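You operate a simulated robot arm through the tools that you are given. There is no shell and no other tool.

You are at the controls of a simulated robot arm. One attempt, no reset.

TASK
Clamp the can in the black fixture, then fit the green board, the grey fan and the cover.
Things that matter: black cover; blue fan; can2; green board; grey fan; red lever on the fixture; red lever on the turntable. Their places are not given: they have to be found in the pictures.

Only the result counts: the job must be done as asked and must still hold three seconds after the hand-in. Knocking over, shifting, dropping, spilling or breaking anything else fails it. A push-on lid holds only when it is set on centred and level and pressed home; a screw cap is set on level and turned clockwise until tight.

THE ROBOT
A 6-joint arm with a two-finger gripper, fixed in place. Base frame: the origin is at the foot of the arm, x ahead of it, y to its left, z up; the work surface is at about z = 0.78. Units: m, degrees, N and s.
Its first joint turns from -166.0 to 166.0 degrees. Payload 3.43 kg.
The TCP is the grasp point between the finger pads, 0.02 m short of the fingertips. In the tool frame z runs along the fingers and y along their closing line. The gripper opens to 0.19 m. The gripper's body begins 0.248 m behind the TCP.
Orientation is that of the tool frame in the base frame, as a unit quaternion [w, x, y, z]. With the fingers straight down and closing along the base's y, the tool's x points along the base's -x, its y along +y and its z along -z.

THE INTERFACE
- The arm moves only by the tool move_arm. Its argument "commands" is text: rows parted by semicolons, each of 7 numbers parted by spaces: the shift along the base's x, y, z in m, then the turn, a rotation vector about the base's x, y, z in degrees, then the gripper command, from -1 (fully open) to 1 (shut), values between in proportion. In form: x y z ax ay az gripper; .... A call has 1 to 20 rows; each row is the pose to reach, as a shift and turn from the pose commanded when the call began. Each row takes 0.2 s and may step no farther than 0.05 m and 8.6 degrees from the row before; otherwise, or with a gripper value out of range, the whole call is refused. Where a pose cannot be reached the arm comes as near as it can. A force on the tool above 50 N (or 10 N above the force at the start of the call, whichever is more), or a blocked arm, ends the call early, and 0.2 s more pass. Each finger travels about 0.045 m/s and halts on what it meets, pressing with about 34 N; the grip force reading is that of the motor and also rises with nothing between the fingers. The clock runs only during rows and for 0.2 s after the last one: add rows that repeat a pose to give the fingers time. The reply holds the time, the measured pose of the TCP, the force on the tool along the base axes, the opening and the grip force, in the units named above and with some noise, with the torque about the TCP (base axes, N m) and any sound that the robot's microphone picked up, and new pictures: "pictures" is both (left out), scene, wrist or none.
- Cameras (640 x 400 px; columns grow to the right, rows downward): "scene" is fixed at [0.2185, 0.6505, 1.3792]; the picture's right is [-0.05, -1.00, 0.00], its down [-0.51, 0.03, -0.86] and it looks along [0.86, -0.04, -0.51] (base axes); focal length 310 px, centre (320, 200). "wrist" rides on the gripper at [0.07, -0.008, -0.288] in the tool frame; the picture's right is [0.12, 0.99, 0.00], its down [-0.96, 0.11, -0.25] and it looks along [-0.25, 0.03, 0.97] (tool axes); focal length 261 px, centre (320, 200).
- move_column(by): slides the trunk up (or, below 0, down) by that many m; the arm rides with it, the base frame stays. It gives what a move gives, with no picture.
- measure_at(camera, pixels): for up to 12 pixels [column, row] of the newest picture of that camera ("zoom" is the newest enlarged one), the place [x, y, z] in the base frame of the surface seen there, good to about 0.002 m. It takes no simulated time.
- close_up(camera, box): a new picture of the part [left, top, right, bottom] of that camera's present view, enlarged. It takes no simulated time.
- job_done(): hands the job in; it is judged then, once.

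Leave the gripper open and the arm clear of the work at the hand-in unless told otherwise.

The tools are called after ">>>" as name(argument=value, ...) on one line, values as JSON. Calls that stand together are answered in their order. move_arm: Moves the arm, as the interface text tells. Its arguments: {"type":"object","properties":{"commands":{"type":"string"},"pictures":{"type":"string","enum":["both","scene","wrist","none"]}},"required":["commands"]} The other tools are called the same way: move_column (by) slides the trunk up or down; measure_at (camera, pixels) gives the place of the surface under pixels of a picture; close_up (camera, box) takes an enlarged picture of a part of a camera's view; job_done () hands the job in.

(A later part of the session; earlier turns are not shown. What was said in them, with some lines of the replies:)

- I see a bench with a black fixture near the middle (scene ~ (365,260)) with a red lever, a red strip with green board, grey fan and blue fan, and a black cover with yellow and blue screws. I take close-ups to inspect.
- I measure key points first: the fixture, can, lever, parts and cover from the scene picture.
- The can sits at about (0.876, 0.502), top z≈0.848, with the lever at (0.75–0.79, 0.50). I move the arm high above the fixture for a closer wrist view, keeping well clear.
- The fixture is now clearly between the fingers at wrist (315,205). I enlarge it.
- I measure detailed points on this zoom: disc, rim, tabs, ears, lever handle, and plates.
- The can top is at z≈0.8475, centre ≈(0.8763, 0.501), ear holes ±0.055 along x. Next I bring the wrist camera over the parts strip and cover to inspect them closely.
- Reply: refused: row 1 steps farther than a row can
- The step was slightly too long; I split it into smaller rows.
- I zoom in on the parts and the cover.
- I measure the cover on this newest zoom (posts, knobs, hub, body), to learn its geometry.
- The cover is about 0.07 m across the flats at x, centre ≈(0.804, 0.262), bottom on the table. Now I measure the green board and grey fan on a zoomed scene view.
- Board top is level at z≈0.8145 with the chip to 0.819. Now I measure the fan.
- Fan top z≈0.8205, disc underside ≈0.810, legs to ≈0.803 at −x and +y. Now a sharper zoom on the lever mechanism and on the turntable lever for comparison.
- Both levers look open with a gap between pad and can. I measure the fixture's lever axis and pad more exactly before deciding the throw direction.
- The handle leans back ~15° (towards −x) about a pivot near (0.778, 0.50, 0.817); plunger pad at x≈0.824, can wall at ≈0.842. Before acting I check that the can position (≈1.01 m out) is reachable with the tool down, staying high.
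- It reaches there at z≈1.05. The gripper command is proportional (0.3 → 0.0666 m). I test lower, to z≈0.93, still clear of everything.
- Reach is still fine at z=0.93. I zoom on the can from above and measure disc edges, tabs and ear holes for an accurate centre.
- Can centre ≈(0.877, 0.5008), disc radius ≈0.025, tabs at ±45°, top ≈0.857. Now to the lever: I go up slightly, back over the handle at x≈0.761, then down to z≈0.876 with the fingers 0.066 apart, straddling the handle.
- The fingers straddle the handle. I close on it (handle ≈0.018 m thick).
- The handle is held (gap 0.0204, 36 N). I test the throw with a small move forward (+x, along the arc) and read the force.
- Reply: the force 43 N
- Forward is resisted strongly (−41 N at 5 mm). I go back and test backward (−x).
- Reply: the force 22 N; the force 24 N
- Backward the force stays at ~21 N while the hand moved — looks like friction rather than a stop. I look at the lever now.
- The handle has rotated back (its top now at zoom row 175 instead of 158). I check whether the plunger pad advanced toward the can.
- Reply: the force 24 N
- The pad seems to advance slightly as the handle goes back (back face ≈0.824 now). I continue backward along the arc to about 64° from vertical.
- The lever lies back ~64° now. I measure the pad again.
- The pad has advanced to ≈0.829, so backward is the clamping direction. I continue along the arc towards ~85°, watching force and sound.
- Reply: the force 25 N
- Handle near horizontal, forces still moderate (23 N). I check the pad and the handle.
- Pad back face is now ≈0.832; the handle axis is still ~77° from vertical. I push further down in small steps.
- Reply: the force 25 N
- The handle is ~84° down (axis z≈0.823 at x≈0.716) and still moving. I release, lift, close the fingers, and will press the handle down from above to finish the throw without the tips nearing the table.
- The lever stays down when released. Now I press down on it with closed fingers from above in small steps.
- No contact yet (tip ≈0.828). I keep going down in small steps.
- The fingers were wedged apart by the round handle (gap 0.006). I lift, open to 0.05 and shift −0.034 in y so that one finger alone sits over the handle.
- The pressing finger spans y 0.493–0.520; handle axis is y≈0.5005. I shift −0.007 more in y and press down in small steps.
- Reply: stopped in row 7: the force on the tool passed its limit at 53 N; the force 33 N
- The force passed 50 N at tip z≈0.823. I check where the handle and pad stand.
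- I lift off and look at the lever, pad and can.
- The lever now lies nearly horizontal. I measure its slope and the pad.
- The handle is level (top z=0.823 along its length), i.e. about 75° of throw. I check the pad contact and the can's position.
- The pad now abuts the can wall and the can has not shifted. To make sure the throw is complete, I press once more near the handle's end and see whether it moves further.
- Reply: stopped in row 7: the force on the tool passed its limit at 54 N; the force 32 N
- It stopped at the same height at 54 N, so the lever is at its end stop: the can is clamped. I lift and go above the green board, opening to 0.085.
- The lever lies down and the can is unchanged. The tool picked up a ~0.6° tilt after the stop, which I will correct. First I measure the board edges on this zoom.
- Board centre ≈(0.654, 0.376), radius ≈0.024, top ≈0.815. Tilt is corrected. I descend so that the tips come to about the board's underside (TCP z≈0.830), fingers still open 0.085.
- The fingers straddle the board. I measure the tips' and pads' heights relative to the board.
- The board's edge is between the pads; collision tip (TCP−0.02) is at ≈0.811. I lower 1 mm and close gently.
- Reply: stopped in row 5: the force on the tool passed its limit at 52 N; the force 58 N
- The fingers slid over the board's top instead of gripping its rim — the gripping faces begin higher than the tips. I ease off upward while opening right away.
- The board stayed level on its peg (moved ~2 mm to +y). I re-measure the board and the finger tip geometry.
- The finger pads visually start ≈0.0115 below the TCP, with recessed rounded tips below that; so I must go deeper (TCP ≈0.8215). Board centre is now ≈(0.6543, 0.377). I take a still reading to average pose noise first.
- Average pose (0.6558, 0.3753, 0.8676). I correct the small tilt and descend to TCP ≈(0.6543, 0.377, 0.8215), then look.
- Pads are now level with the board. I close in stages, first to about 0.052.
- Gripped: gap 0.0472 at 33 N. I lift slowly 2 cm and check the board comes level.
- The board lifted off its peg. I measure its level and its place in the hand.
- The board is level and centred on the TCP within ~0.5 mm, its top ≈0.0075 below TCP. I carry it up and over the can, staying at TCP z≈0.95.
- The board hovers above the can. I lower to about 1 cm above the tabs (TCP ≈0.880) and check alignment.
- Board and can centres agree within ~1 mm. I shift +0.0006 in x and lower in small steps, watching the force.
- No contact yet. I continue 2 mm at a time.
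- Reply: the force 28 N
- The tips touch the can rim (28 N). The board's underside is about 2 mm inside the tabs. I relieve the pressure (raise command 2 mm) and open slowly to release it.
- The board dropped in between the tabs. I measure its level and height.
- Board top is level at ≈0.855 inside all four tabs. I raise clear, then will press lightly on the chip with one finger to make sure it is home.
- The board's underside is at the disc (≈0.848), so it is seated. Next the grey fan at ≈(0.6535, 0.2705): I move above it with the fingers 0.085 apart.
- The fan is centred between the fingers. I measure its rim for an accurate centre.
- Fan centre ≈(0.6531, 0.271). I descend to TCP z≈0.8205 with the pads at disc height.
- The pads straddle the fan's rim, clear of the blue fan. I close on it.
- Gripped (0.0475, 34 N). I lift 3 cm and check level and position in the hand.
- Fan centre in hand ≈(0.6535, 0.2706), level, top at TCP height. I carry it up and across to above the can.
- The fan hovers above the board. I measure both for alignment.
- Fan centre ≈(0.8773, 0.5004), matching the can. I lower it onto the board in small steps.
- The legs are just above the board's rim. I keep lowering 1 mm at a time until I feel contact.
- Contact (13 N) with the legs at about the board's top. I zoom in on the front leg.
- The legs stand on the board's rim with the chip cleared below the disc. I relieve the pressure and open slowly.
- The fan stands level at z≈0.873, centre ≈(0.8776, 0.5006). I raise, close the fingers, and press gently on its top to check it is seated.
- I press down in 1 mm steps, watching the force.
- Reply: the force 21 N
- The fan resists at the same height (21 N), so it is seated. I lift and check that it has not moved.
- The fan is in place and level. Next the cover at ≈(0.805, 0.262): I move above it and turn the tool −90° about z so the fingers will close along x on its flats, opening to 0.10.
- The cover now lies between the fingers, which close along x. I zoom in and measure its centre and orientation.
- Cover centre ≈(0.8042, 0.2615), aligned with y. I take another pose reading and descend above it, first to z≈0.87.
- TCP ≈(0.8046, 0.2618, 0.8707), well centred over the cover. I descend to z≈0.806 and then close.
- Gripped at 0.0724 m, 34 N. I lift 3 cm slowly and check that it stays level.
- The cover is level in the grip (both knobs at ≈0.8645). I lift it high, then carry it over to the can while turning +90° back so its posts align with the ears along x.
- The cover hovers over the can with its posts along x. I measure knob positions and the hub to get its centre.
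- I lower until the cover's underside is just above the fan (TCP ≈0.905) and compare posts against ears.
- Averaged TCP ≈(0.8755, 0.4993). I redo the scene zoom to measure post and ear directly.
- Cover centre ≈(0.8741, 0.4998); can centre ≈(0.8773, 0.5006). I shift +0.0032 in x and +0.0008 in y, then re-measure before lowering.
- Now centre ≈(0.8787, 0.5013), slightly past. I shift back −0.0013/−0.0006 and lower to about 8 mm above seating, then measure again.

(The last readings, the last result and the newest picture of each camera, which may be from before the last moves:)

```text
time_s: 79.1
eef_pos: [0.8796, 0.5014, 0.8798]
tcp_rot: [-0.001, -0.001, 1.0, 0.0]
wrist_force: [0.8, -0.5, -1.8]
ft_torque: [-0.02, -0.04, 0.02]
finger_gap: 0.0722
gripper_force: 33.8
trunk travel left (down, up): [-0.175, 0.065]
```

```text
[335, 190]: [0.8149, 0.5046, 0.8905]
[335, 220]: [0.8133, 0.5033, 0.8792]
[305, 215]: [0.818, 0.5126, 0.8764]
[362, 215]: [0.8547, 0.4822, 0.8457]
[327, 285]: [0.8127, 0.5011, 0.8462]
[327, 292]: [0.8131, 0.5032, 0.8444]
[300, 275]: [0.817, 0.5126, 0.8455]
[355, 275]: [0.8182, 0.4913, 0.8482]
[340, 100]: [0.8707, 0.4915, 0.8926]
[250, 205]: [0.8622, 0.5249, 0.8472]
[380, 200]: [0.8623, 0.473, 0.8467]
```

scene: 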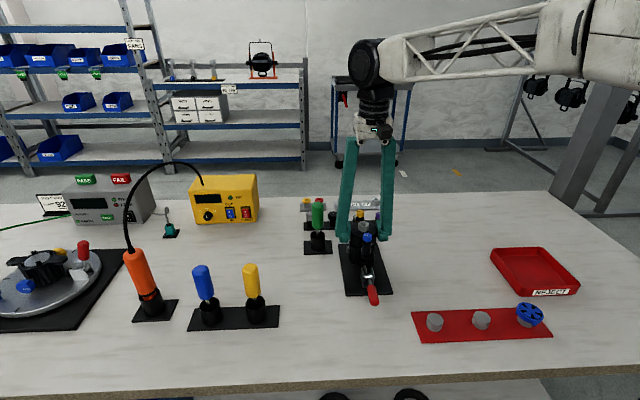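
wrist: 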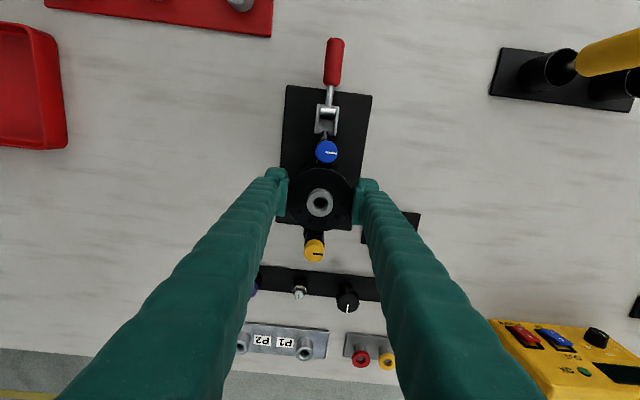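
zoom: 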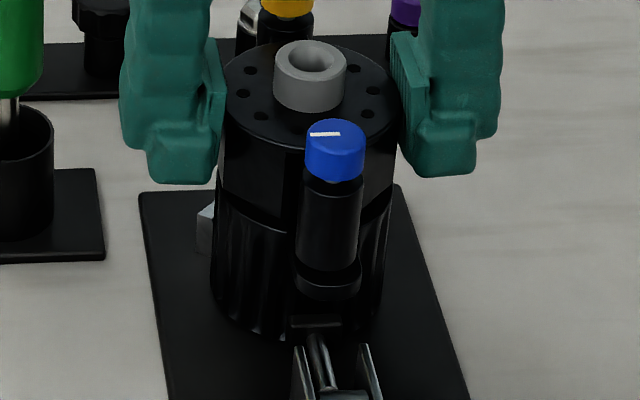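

Post and ear now line up visually (post spans columns 295–360, ear 294–360). I trim by −0.0005/−0.0008 and lower in small steps, watching force.

>>> move_arm(commands="-0.0005 -0.0008 -0.002 0 0 0 0.4; -0.0005 -0.0008 -0.004 0 0 0 0.4; -0.0005 -0.0008 -0.005 0 0 0 0.4; -0.0005 -0.0008 -0.006 0 0 0 0.4; -0.0005 -0.0008 -0.006 0 0 0 0.4", pictures="none")

>>> close_up(camera="scene", box=[345, 215, 385, 275])

```text
time_s: 80.3
eef_pos: [0.8798, 0.5002, 0.8751]
tcp_rot: [0.0, 0.0, 1.0, 0.0]
wrist_force: [-0.8, -0.1, -2.8]
ft_torque: [-0.03, -0.01, 0.0]
finger_gap: 0.0724
gripper_force: 33.9
trunk travel left (down, up): [-0.175, 0.065]
```

```text
6.67 times, centred on (365, 245) of scene
```

zoom: 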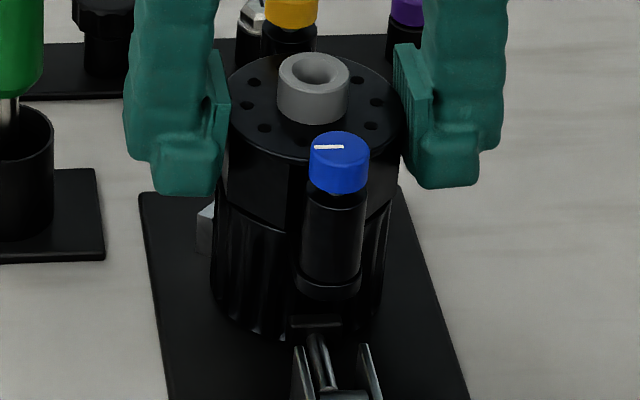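

The cover is ~2 mm above the rim. I take extra readings and measures to fine-tune y before the last millimetres.

>>> measure_at(camera="zoom", pixels=[[300, 260], [332, 260], [364, 260], [297, 285], [328, 285], [358, 285], [225, 140], [400, 140], [280, 85], [347, 85], [215, 215], [388, 215]])

>>> move_arm(commands="0 0 0 0 0 0 0.4", pictures="none")

>>> move_arm(commands="0 0 0 0 0 0 0.4", pictures="wrist")

>>> close_up(camera="wrist", box=[280, 130, 360, 270])

>>> measure_at(camera="zoom", pixels=[[337, 62], [304, 345], [310, 62], [365, 62], [280, 345], [328, 345], [286, 205], [356, 205], [320, 173], [320, 243], [232, 200], [408, 200]])

```text
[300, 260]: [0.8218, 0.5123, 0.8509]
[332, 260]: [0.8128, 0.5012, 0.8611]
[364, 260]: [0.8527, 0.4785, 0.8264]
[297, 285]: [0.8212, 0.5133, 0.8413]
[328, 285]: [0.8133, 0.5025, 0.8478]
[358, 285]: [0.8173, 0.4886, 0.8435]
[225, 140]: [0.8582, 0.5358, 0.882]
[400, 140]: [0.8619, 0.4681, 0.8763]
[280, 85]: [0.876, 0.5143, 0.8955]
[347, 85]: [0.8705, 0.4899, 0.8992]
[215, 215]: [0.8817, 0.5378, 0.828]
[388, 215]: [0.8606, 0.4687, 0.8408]
```

```text
time_s: 80.7
eef_pos: [0.879, 0.4996, 0.8744]
tcp_rot: [-0.001, 0.0, 1.0, 0.0]
wrist_force: [0.6, -0.1, -1.4]
ft_torque: [0.0, 0.02, -0.01]
finger_gap: 0.0721
gripper_force: 33.8
trunk travel left (down, up): [-0.175, 0.065]
```

```text
time_s: 81.1
eef_pos: [0.88, 0.5007, 0.8756]
tcp_rot: [-0.001, 0.001, 1.0, 0.0]
wrist_force: [0.5, 0.0, -1.4]
ft_torque: [0.0, -0.01, -0.02]
finger_gap: 0.0723
gripper_force: 34.5
trunk travel left (down, up): [-0.175, 0.065]
```

wrist: 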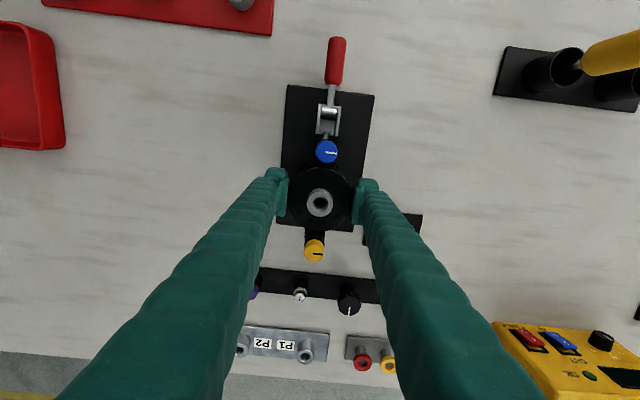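

```text
2.86 times, centred on (320, 200) of wrist
```

zoom: 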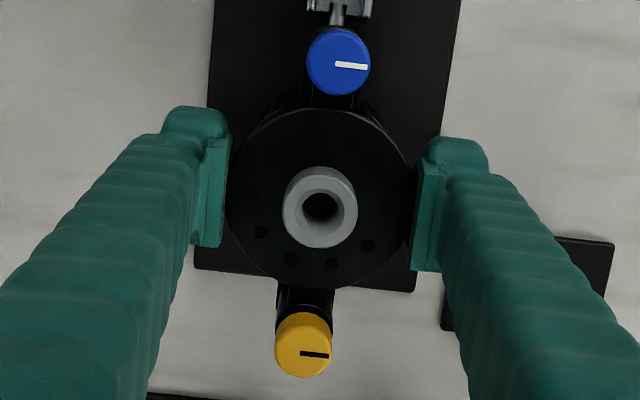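

```text
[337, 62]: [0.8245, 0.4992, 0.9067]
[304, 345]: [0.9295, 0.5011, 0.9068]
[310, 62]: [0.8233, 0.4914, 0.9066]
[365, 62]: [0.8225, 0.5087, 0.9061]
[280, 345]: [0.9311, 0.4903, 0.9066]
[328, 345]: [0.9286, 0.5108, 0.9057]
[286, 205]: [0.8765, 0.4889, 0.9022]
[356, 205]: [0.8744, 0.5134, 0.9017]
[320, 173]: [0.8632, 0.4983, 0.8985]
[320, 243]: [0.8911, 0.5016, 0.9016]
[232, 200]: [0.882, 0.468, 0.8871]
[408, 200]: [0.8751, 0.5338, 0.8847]
```

Cover centre ≈(0.8768, 0.5006), matching the can within ~0.5 mm. I lower the last millimetres slowly.

>>> move_arm(commands="0.0003 0 -0.001 0 0 0 0.4; 0.0003 0 -0.002 0 0 0 0.4; 0.0003 0 -0.003 0 0 0 0.4; 0.0003 0 -0.003 0 0 0 0.4", pictures="none")

>>> close_up(camera="scene", box=[345, 215, 385, 275])

```text
time_s: 82.1
eef_pos: [0.8786, 0.5008, 0.8733]
tcp_rot: [0.002, 0.0, 1.0, 0.001]
wrist_force: [4.0, 3.5, 22.8]
ft_torque: [-0.19, 0.4, -0.01]
finger_gap: 0.0725
gripper_force: 33.9
trunk travel left (down, up): [-0.175, 0.065]
```

```text
6.67 times, centred on (365, 245) of scene
```

zoom: 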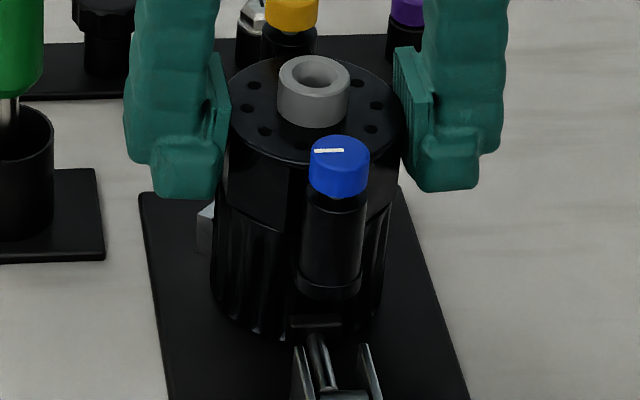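

Contact at 23 N. I measure the knob heights to see whether the cover is down on the rim and level.

>>> move_arm(commands="0 0 0 0 0 0 0.4", pictures="wrist")

>>> close_up(camera="wrist", box=[280, 130, 360, 270])

>>> measure_at(camera="zoom", pixels=[[337, 62], [304, 345], [325, 55], [350, 55], [290, 340], [318, 340], [250, 180], [390, 180], [250, 240], [390, 240], [320, 140], [320, 270]])

>>> close_up(camera="scene", box=[350, 240, 380, 275])

```text
time_s: 82.5
eef_pos: [0.878, 0.4993, 0.8742]
tcp_rot: [0.002, 0.0, 1.0, 0.001]
wrist_force: [6.5, 6.4, 29.6]
ft_torque: [-0.08, 0.11, 0.01]
finger_gap: 0.0722
gripper_force: 33.9
trunk travel left (down, up): [-0.175, 0.065]
```

wrist: 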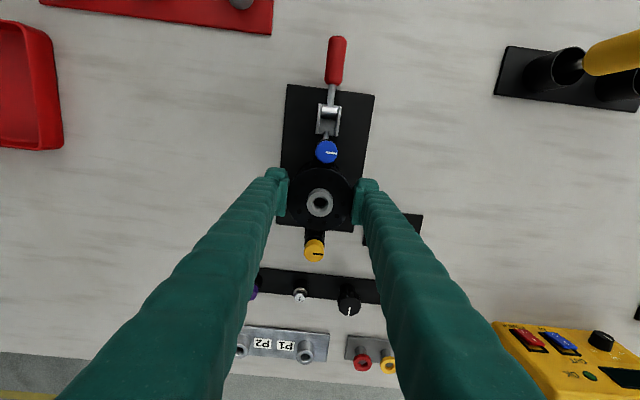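

```text
2.86 times, centred on (320, 200) of wrist
```

zoom: 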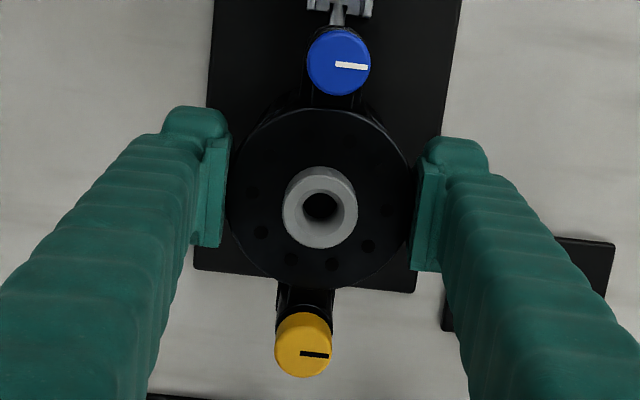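

```text
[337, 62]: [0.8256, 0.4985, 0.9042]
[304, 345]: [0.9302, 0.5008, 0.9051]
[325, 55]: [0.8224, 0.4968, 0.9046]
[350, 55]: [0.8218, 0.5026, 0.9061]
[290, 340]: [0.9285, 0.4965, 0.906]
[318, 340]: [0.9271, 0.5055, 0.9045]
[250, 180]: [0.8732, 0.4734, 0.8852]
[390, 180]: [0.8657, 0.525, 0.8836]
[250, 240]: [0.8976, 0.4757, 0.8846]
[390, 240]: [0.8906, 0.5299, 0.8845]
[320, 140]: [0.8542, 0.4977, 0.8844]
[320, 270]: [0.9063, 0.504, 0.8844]
```

```text
11.43 times, centred on (365, 258) of scene
```

zoom: 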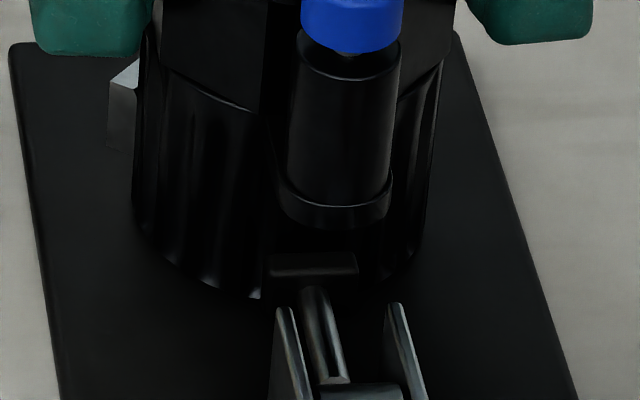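

Cover is level, ~1 mm from its seat; lateral forces (+6.5, +6.4 N) and the picture (post ≈1 mm toward −y on the ear) suggest shifting +x/+y a little. I ease up 1 mm, shift (+0.0008, +0.0011), and lower again.

>>> move_arm(commands="0 0 0.0015 0 0 0 0.4; 0.0004 0.0006 0.0015 0 0 0 0.4; 0.0008 0.0011 0.0015 0 0 0 0.4; 0.0008 0.0011 0.0005 0 0 0 0.4; 0.0008 0.0011 -0.0005 0 0 0 0.4; 0.0008 0.0011 -0.0005 0 0 0 0.4", pictures="none")

>>> close_up(camera="scene", box=[350, 240, 380, 275])

```text
time_s: 83.9
eef_pos: [0.8782, 0.5005, 0.8725]
tcp_rot: [0.001, 0.0, 1.0, 0.001]
wrist_force: [-1.5, -4.0, 36.1]
ft_torque: [-0.06, 0.24, 0.0]
finger_gap: 0.0723
gripper_force: 34.2
trunk travel left (down, up): [-0.175, 0.065]
```

```text
11.43 times, centred on (365, 258) of scene
```

zoom: 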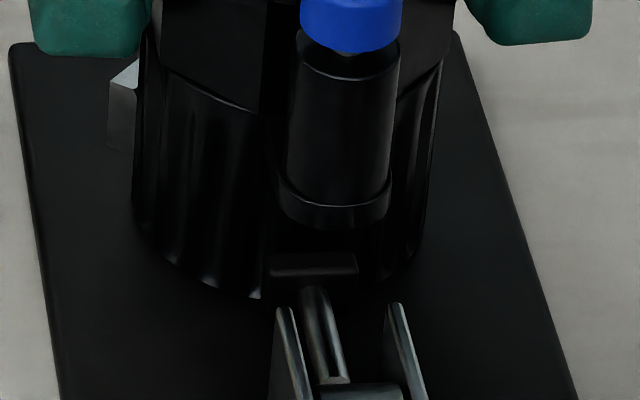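

Down-force 36 N with small lateral forces now. I press further to drive the cover home, watching for a height change or a sound.

>>> move_arm(commands="0 0 -0.0005 0 0 0 0.4; 0 0 -0.001 0 0 0 0.4; 0 0 -0.0015 0 0 0 0.4; 0 0 -0.002 0 0 0 0.4", pictures="wrist")

>>> close_up(camera="wrist", box=[280, 130, 360, 270])

>>> measure_at(camera="zoom", pixels=[[337, 62], [304, 345], [325, 55], [350, 55], [290, 340], [318, 340], [250, 180], [390, 180], [250, 240], [390, 240], [320, 140], [320, 270]])

```text
time_s: 84.9
eef_pos: [0.8788, 0.4994, 0.8717]
tcp_rot: [0.001, -0.001, 1.0, 0.001]
wrist_force: [-2.9, -8.4, 38.3]
ft_torque: [-0.07, -0.04, 0.01]
finger_gap: 0.0724
gripper_force: 33.8
trunk travel left (down, up): [-0.175, 0.065]
```

wrist: 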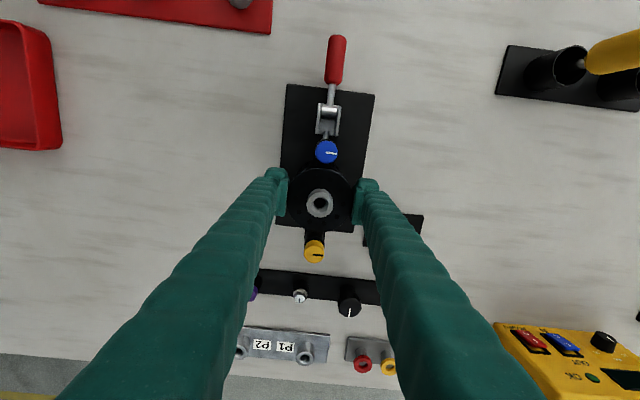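

```text
2.86 times, centred on (320, 200) of wrist
```

zoom: 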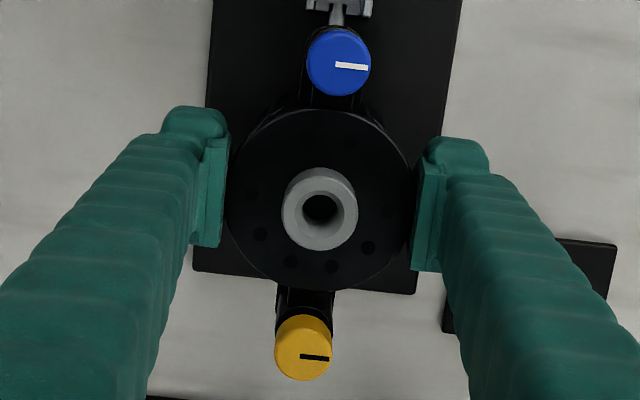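

```text
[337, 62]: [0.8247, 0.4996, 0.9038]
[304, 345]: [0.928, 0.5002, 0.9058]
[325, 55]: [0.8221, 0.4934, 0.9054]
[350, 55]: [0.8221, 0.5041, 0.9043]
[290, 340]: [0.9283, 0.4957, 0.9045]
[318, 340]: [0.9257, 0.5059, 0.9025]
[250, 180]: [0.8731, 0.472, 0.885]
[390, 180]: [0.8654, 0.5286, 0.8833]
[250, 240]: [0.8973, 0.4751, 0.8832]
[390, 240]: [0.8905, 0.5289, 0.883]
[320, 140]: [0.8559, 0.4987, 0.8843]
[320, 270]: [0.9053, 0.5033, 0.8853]
```

The cover itself stayed at the same height (knob tops ≈0.9045) while the pads slipped slightly, so I'll press from the top instead. I release gently and rise clear.

>>> move_arm(commands="0 0 0.002 0 0 0 0.4; 0 0 0.004 0 0 0 0.4; 0 0 0.004 0 0 0 0.24; 0 0 0.004 0 0 0 0.2; 0 0 0.004 0 0 0 0.1; 0 0 0.004 0 0 0 0; 0 0 0.03 0 0 0 0; 0 0 0.07 0 0 0 0; 0 0 0.07 0 0 0 0", pictures="both")

>>> close_up(camera="scene", box=[345, 215, 385, 275])

>>> close_up(camera="wrist", box=[270, 120, 370, 250])

```text
time_s: 86.9
eef_pos: [0.8809, 0.5007, 0.939]
tcp_rot: [0.001, 0.0, 1.0, -0.001]
wrist_force: [-0.2, 0.5, 0.5]
ft_torque: [-0.03, 0.0, -0.03]
finger_gap: 0.0949
gripper_force: 0.1
trunk travel left (down, up): [-0.175, 0.065]
```

scene: 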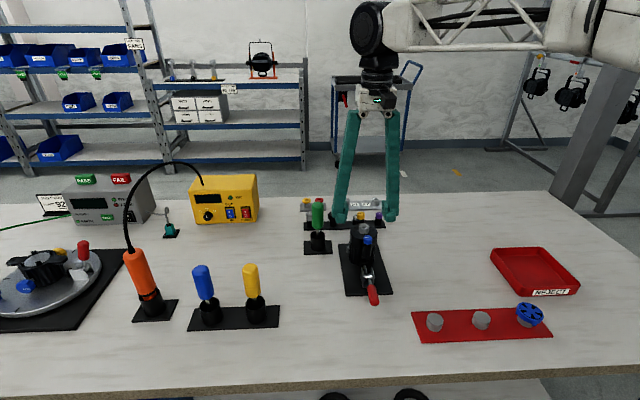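
wrist: 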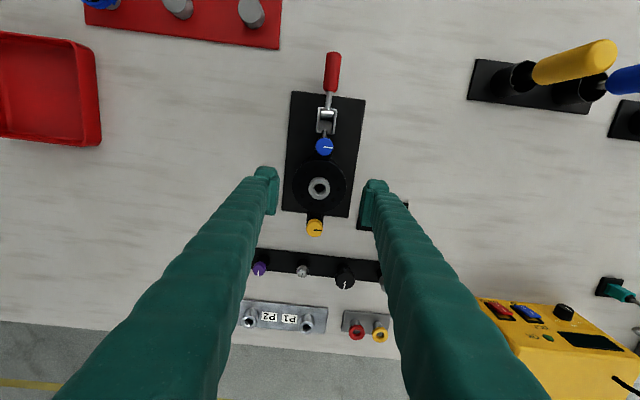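

```text
6.67 times, centred on (365, 245) of scene
```

zoom: 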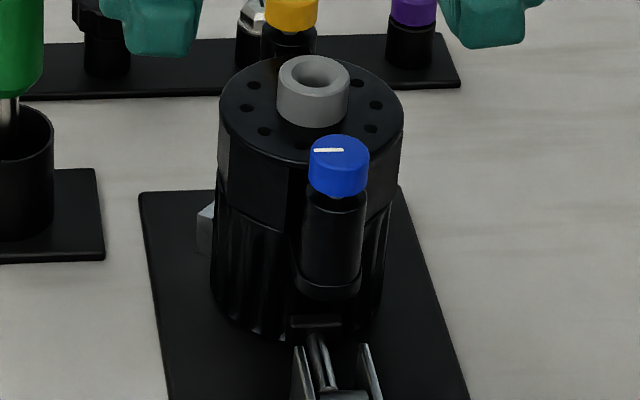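

```text
3.08 times, centred on (320, 185) of wrist
```

zoom: 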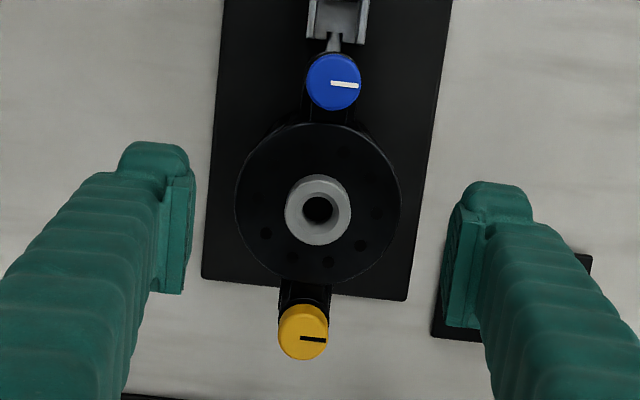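

The cover sits stably by itself. I measure its position and level with the hand off.

>>> measure_at(camera="zoom", pixels=[[333, 68], [333, 98], [303, 318], [303, 348], [318, 182], [318, 236], [290, 209], [346, 209], [245, 200], [392, 200], [318, 130], [318, 278]])

>>> close_up(camera="scene", box=[345, 215, 385, 275])

>>> measure_at(camera="zoom", pixels=[[230, 100], [395, 100], [250, 140], [370, 140], [340, 145], [290, 5], [305, 65], [335, 65], [330, 230], [330, 275], [328, 290], [240, 80]])

```text
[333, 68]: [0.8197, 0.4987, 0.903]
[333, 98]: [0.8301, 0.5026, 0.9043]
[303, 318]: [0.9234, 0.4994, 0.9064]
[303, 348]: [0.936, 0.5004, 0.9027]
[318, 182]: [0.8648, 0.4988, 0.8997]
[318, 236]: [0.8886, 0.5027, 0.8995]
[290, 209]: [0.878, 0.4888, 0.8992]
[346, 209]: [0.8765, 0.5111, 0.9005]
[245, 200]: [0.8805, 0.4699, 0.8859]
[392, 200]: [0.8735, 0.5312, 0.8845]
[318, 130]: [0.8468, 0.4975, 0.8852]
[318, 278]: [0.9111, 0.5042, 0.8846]
```

```text
6.67 times, centred on (365, 245) of scene
```

zoom: 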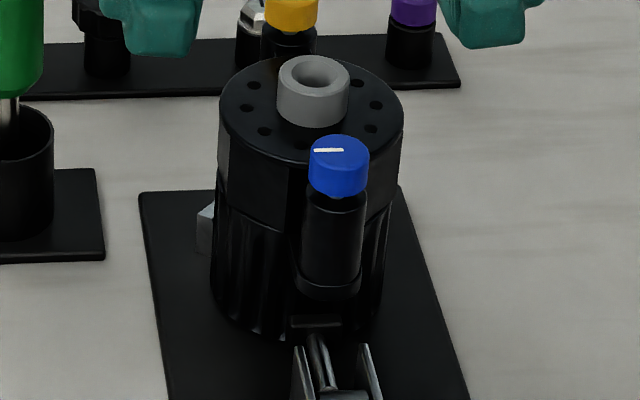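

```text
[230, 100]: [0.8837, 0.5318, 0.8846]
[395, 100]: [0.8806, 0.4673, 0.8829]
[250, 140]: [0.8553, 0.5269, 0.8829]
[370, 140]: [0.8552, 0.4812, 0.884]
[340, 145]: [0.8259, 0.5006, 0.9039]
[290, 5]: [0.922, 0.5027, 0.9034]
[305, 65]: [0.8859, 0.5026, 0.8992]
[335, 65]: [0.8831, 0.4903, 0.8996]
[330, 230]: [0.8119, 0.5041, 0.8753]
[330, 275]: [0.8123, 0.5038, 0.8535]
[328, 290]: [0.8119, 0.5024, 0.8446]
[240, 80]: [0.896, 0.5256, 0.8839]
```

Cover centre ≈(0.8775, 0.5003), level, underside ≈0.848 = rim height. To press it home I set the fingers 0.032 apart (hub between them) and push down evenly on the cover's top disc.

>>> move_arm(commands="-0.0017 0 0 0 0 0 0.4; -0.0034 -0.0003 0 0 0 0 0.663; -0.0034 -0.0003 0 0 0 0 0.663; -0.0034 -0.0003 0 0 0 0 0.663; -0.0034 -0.0003 -0.015 0 0 0 0.663; -0.0034 -0.0003 -0.027 0 0 0 0.663; -0.0034 -0.0003 -0.027 0 0 0 0.663", pictures="wrist")

>>> close_up(camera="wrist", box=[270, 120, 370, 250])

>>> close_up(camera="scene", box=[340, 205, 390, 275])

```text
time_s: 88.5
eef_pos: [0.8754, 0.5018, 0.9118]
tcp_rot: [0.0, 0.0, 1.0, 0.0]
wrist_force: [0.5, -1.1, 0.1]
ft_torque: [0.03, 0.0, -0.01]
finger_gap: 0.0318
gripper_force: 0.0
trunk travel left (down, up): [-0.175, 0.065]
```

wrist: 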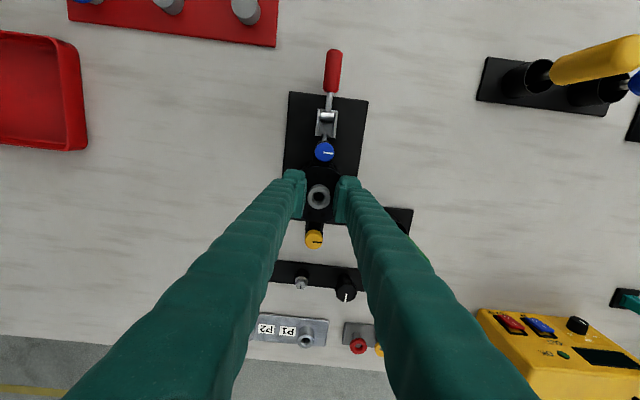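

```text
3.08 times, centred on (320, 185) of wrist
```

zoom: 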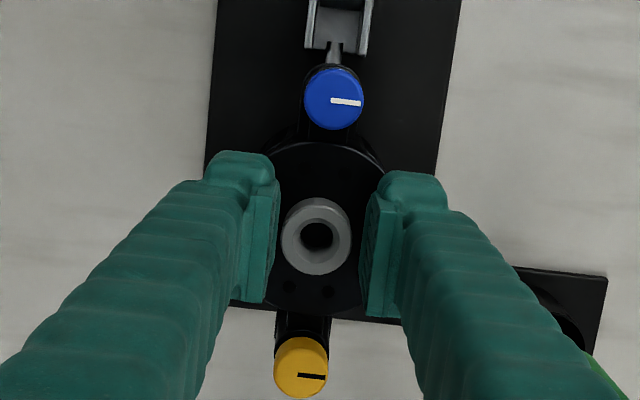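

```text
5.71 times, centred on (365, 240) of scene
```

zoom: 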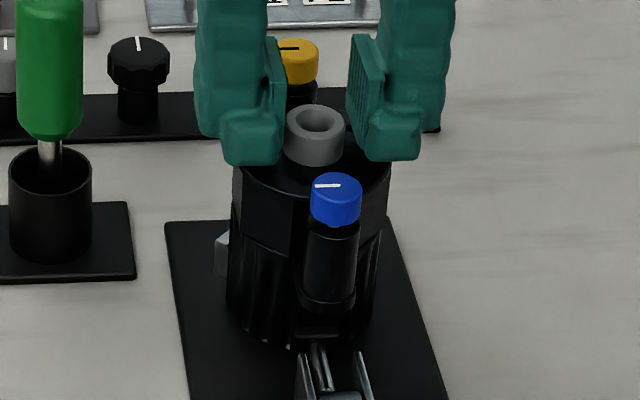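

The hub is between the pads with clearance. I press down in 1–2 mm steps.

>>> move_arm(commands="0 -0.0004 -0.003 0 0 0 0.663; 0 -0.0004 -0.005 0 0 0 0.663; 0 -0.0004 -0.007 0 0 0 0.663; 0 -0.0004 -0.008 0 0 0 0.663; 0 -0.0004 -0.009 0 0 0 0.663; 0 -0.0004 -0.0095 0 0 0 0.663", pictures="none")

```text
time_s: 89.9
eef_pos: [0.8759, 0.4999, 0.904]
tcp_rot: [0.001, 0.0, 1.0, 0.0]
wrist_force: [-1.2, -2.0, 8.4]
ft_torque: [-0.09, 0.05, -0.03]
finger_gap: 0.0317
gripper_force: 0.2
trunk travel left (down, up): [-0.175, 0.065]
```

Contact at z≈0.904 as expected (8 N). I press harder in half-millimetre steps.

>>> move_arm(commands="0 0 -0.0005 0 0 0 0.663; 0 0 -0.001 0 0 0 0.663; 0 0 -0.0015 0 0 0 0.663; 0 0 -0.002 0 0 0 0.663; 0 0 -0.0025 0 0 0 0.663", pictures="none")

```text
time_s: 91.1
eef_pos: [0.8761, 0.4998, 0.9042]
tcp_rot: [0.001, 0.0, 1.0, 0.001]
wrist_force: [0.5, 1.1, 35.8]
ft_torque: [-0.12, 0.02, -0.04]
finger_gap: 0.0319
gripper_force: 0.3
trunk travel left (down, up): [-0.175, 0.065]
```

36 N and no change in height. One more push to just below the limit.

>>> move_arm(commands="0 0 -0.0005 0 0 0 0.663; 0 0 -0.001 0 0 0 0.663; 0 0 -0.0015 0 0 0 0.663; 0 0 -0.002 0 0 0 0.663; 0 0 -0.003 0 0 0 0.663", pictures="none")

```text
time_s: 91.7
eef_pos: [0.8762, 0.5001, 0.9039]
tcp_rot: [0.003, 0.0, 1.0, 0.001]
wrist_force: [-4.6, -3.2, 21.5]
ft_torque: [-0.25, 0.2, -0.01]
finger_gap: 0.0323
gripper_force: 0.6
trunk travel left (down, up): [-0.175, 0.065]
stopped in row 3: the force on the tool passed its limit at 52 N (the readings are from after the stop); the commanded pose is now the measured one
```

Pressed at 52 N with no further travel: the cover is home. I rise straight up and inspect.

>>> move_arm(commands="0 0 0.01 0 0 0 0.663; 0 0 0.04 0 0 0 0.663; 0 0 0.085 0 0 0 0.4; -0.03 -0.03 0.11 0 0 0 0; -0.06 -0.06 0.13 0 0 0 -0.4; -0.09 -0.09 0.13 0 0 0 -0.8; -0.12 -0.12 0.13 0 0 0 -1; -0.12 -0.12 0.13 0 0 0 -1; -0.12 -0.12 0.13 0 0 0 -1", pictures="both")

>>> close_up(camera="scene", box=[335, 210, 395, 310])

>>> close_up(camera="scene", box=[345, 225, 381, 270])

>>> measure_at(camera="zoom", pixels=[[230, 80], [370, 80], [200, 60], [300, 30], [350, 115], [270, 110], [320, 60], [330, 200], [335, 240], [250, 150], [190, 180], [400, 170]])

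```text
time_s: 93.7
eef_pos: [0.7568, 0.3803, 1.0301]
tcp_rot: [0.0, 0.0, 1.0, 0.001]
wrist_force: [0.1, 0.6, 0.0]
ft_torque: [0.01, -0.02, 0.02]
finger_gap: 0.1699
gripper_force: 0.2
trunk travel left (down, up): [-0.175, 0.065]
```

scene: 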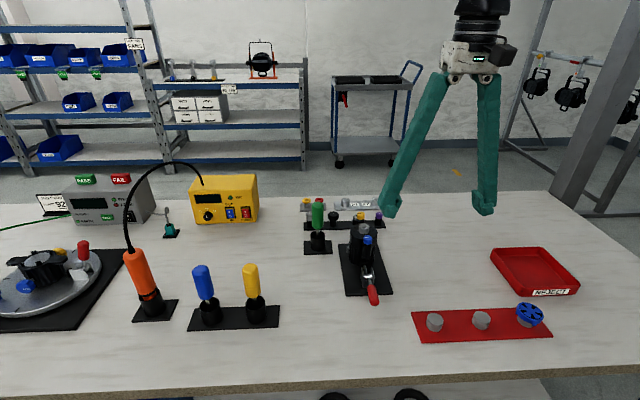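
wrist: 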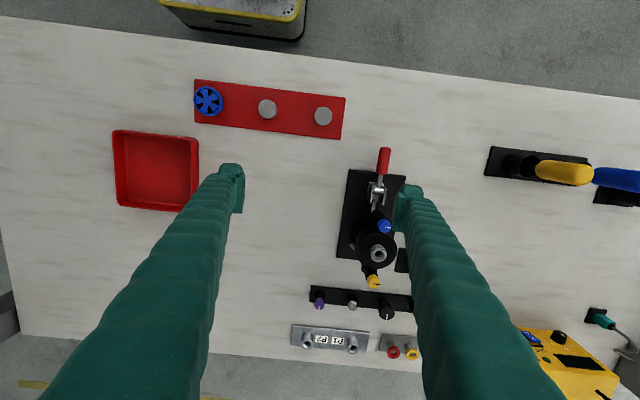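

```text
4.00 times, centred on (365, 260) of scene
```

zoom: 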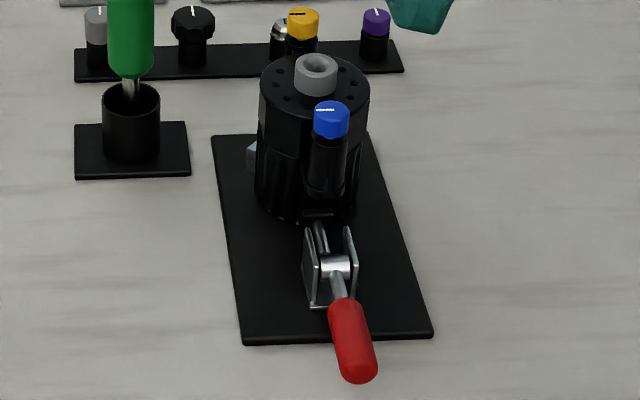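

```text
8.89 times, centred on (363, 248) of scene
```

zoom: 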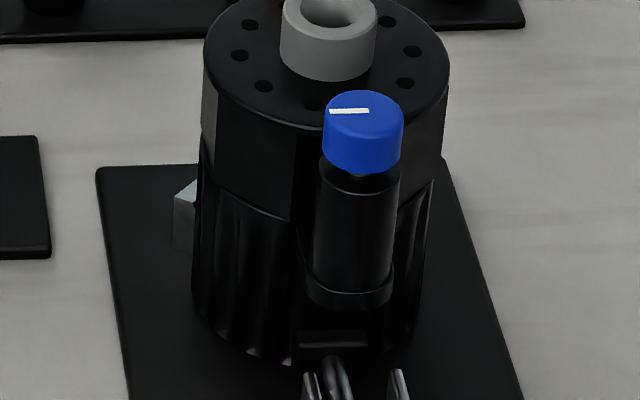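

```text
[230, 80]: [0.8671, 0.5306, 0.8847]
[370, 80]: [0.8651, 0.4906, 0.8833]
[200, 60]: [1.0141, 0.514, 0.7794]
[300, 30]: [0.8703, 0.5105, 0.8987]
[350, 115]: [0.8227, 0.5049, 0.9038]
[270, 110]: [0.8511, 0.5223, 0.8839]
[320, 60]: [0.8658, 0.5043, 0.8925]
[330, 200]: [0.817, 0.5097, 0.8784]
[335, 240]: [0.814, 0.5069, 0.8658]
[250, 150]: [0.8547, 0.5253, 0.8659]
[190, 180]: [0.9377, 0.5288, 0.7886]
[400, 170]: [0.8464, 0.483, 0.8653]
```

The cover sits flush and level on the can, the lever is still down, and nothing else has moved. I take one last close look from the wrist camera at the far post/ear and the lever.

>>> close_up(camera="wrist", box=[335, 140, 410, 295])

>>> close_up(camera="scene", box=[350, 240, 385, 308])

>>> measure_at(camera="zoom", pixels=[[320, 270], [335, 320], [340, 350], [300, 215], [280, 130], [275, 155]])

```text
2.58 times, centred on (372, 218) of wrist
```

zoom: 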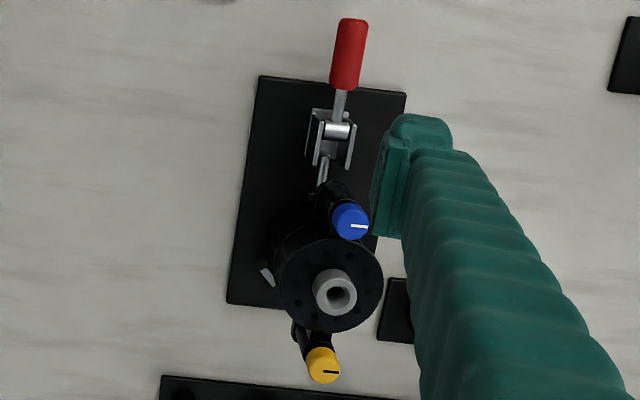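

```text
5.88 times, centred on (368, 274) of scene
```

zoom: 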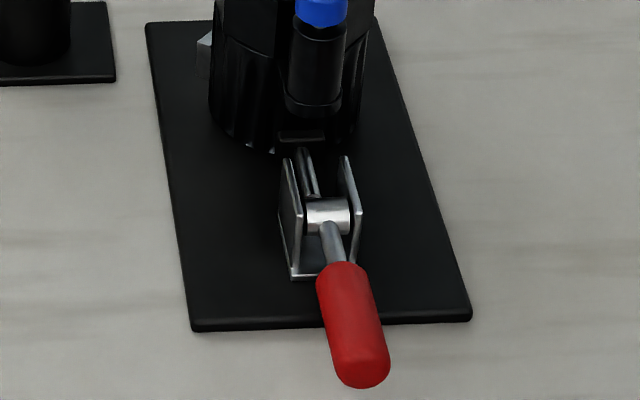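

```text
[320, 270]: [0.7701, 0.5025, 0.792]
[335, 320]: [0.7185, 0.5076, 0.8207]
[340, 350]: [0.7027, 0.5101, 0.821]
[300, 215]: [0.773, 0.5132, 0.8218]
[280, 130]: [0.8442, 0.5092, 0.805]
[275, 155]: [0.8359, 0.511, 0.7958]
```

The lever is down at its stop with the pad on the can. The board and fan are stacked, and the cover is seated level with both posts on the ears. The gripper is open and the arm is clear, so I hand the job in.

>>> job_done()

```text
The job is handed in.
```

I finished the job and handed it in. I don't know the verdict; the reply only confirmed the hand-in.

- **Can:** it is clamped in the black fixture. I threw the red lever back until it lay level, and two presses at about 50 N moved it no further. The plunger pad touches the can wall, and the can did not shift.
- **Green board:** it lies level on the can, inside the four tabs. I did not press it directly; it took load through the fan and cover. My first try at picking it up slid over its top with up to 58 N. It stayed level on its peg and I saw no damage.
- **Grey fan:** it stands level on the board, legs on the board's rim. Pressing it at about 21 N moved it no further.
- **Cover:** it sits centred to within about 1 mm, level and down on the can rim, with a post on each ear. I pressed it to 52 N from above with no further travel.

**Choices the task left open:** the cover's blue knob is on the lever side, because I saw nothing on the can marking which way round it goes. I did not turn either knob, treating the cover as a push-on part.

The blue fan and the turntable were not touched. The gripper was open and the arm clear at the hand-in.
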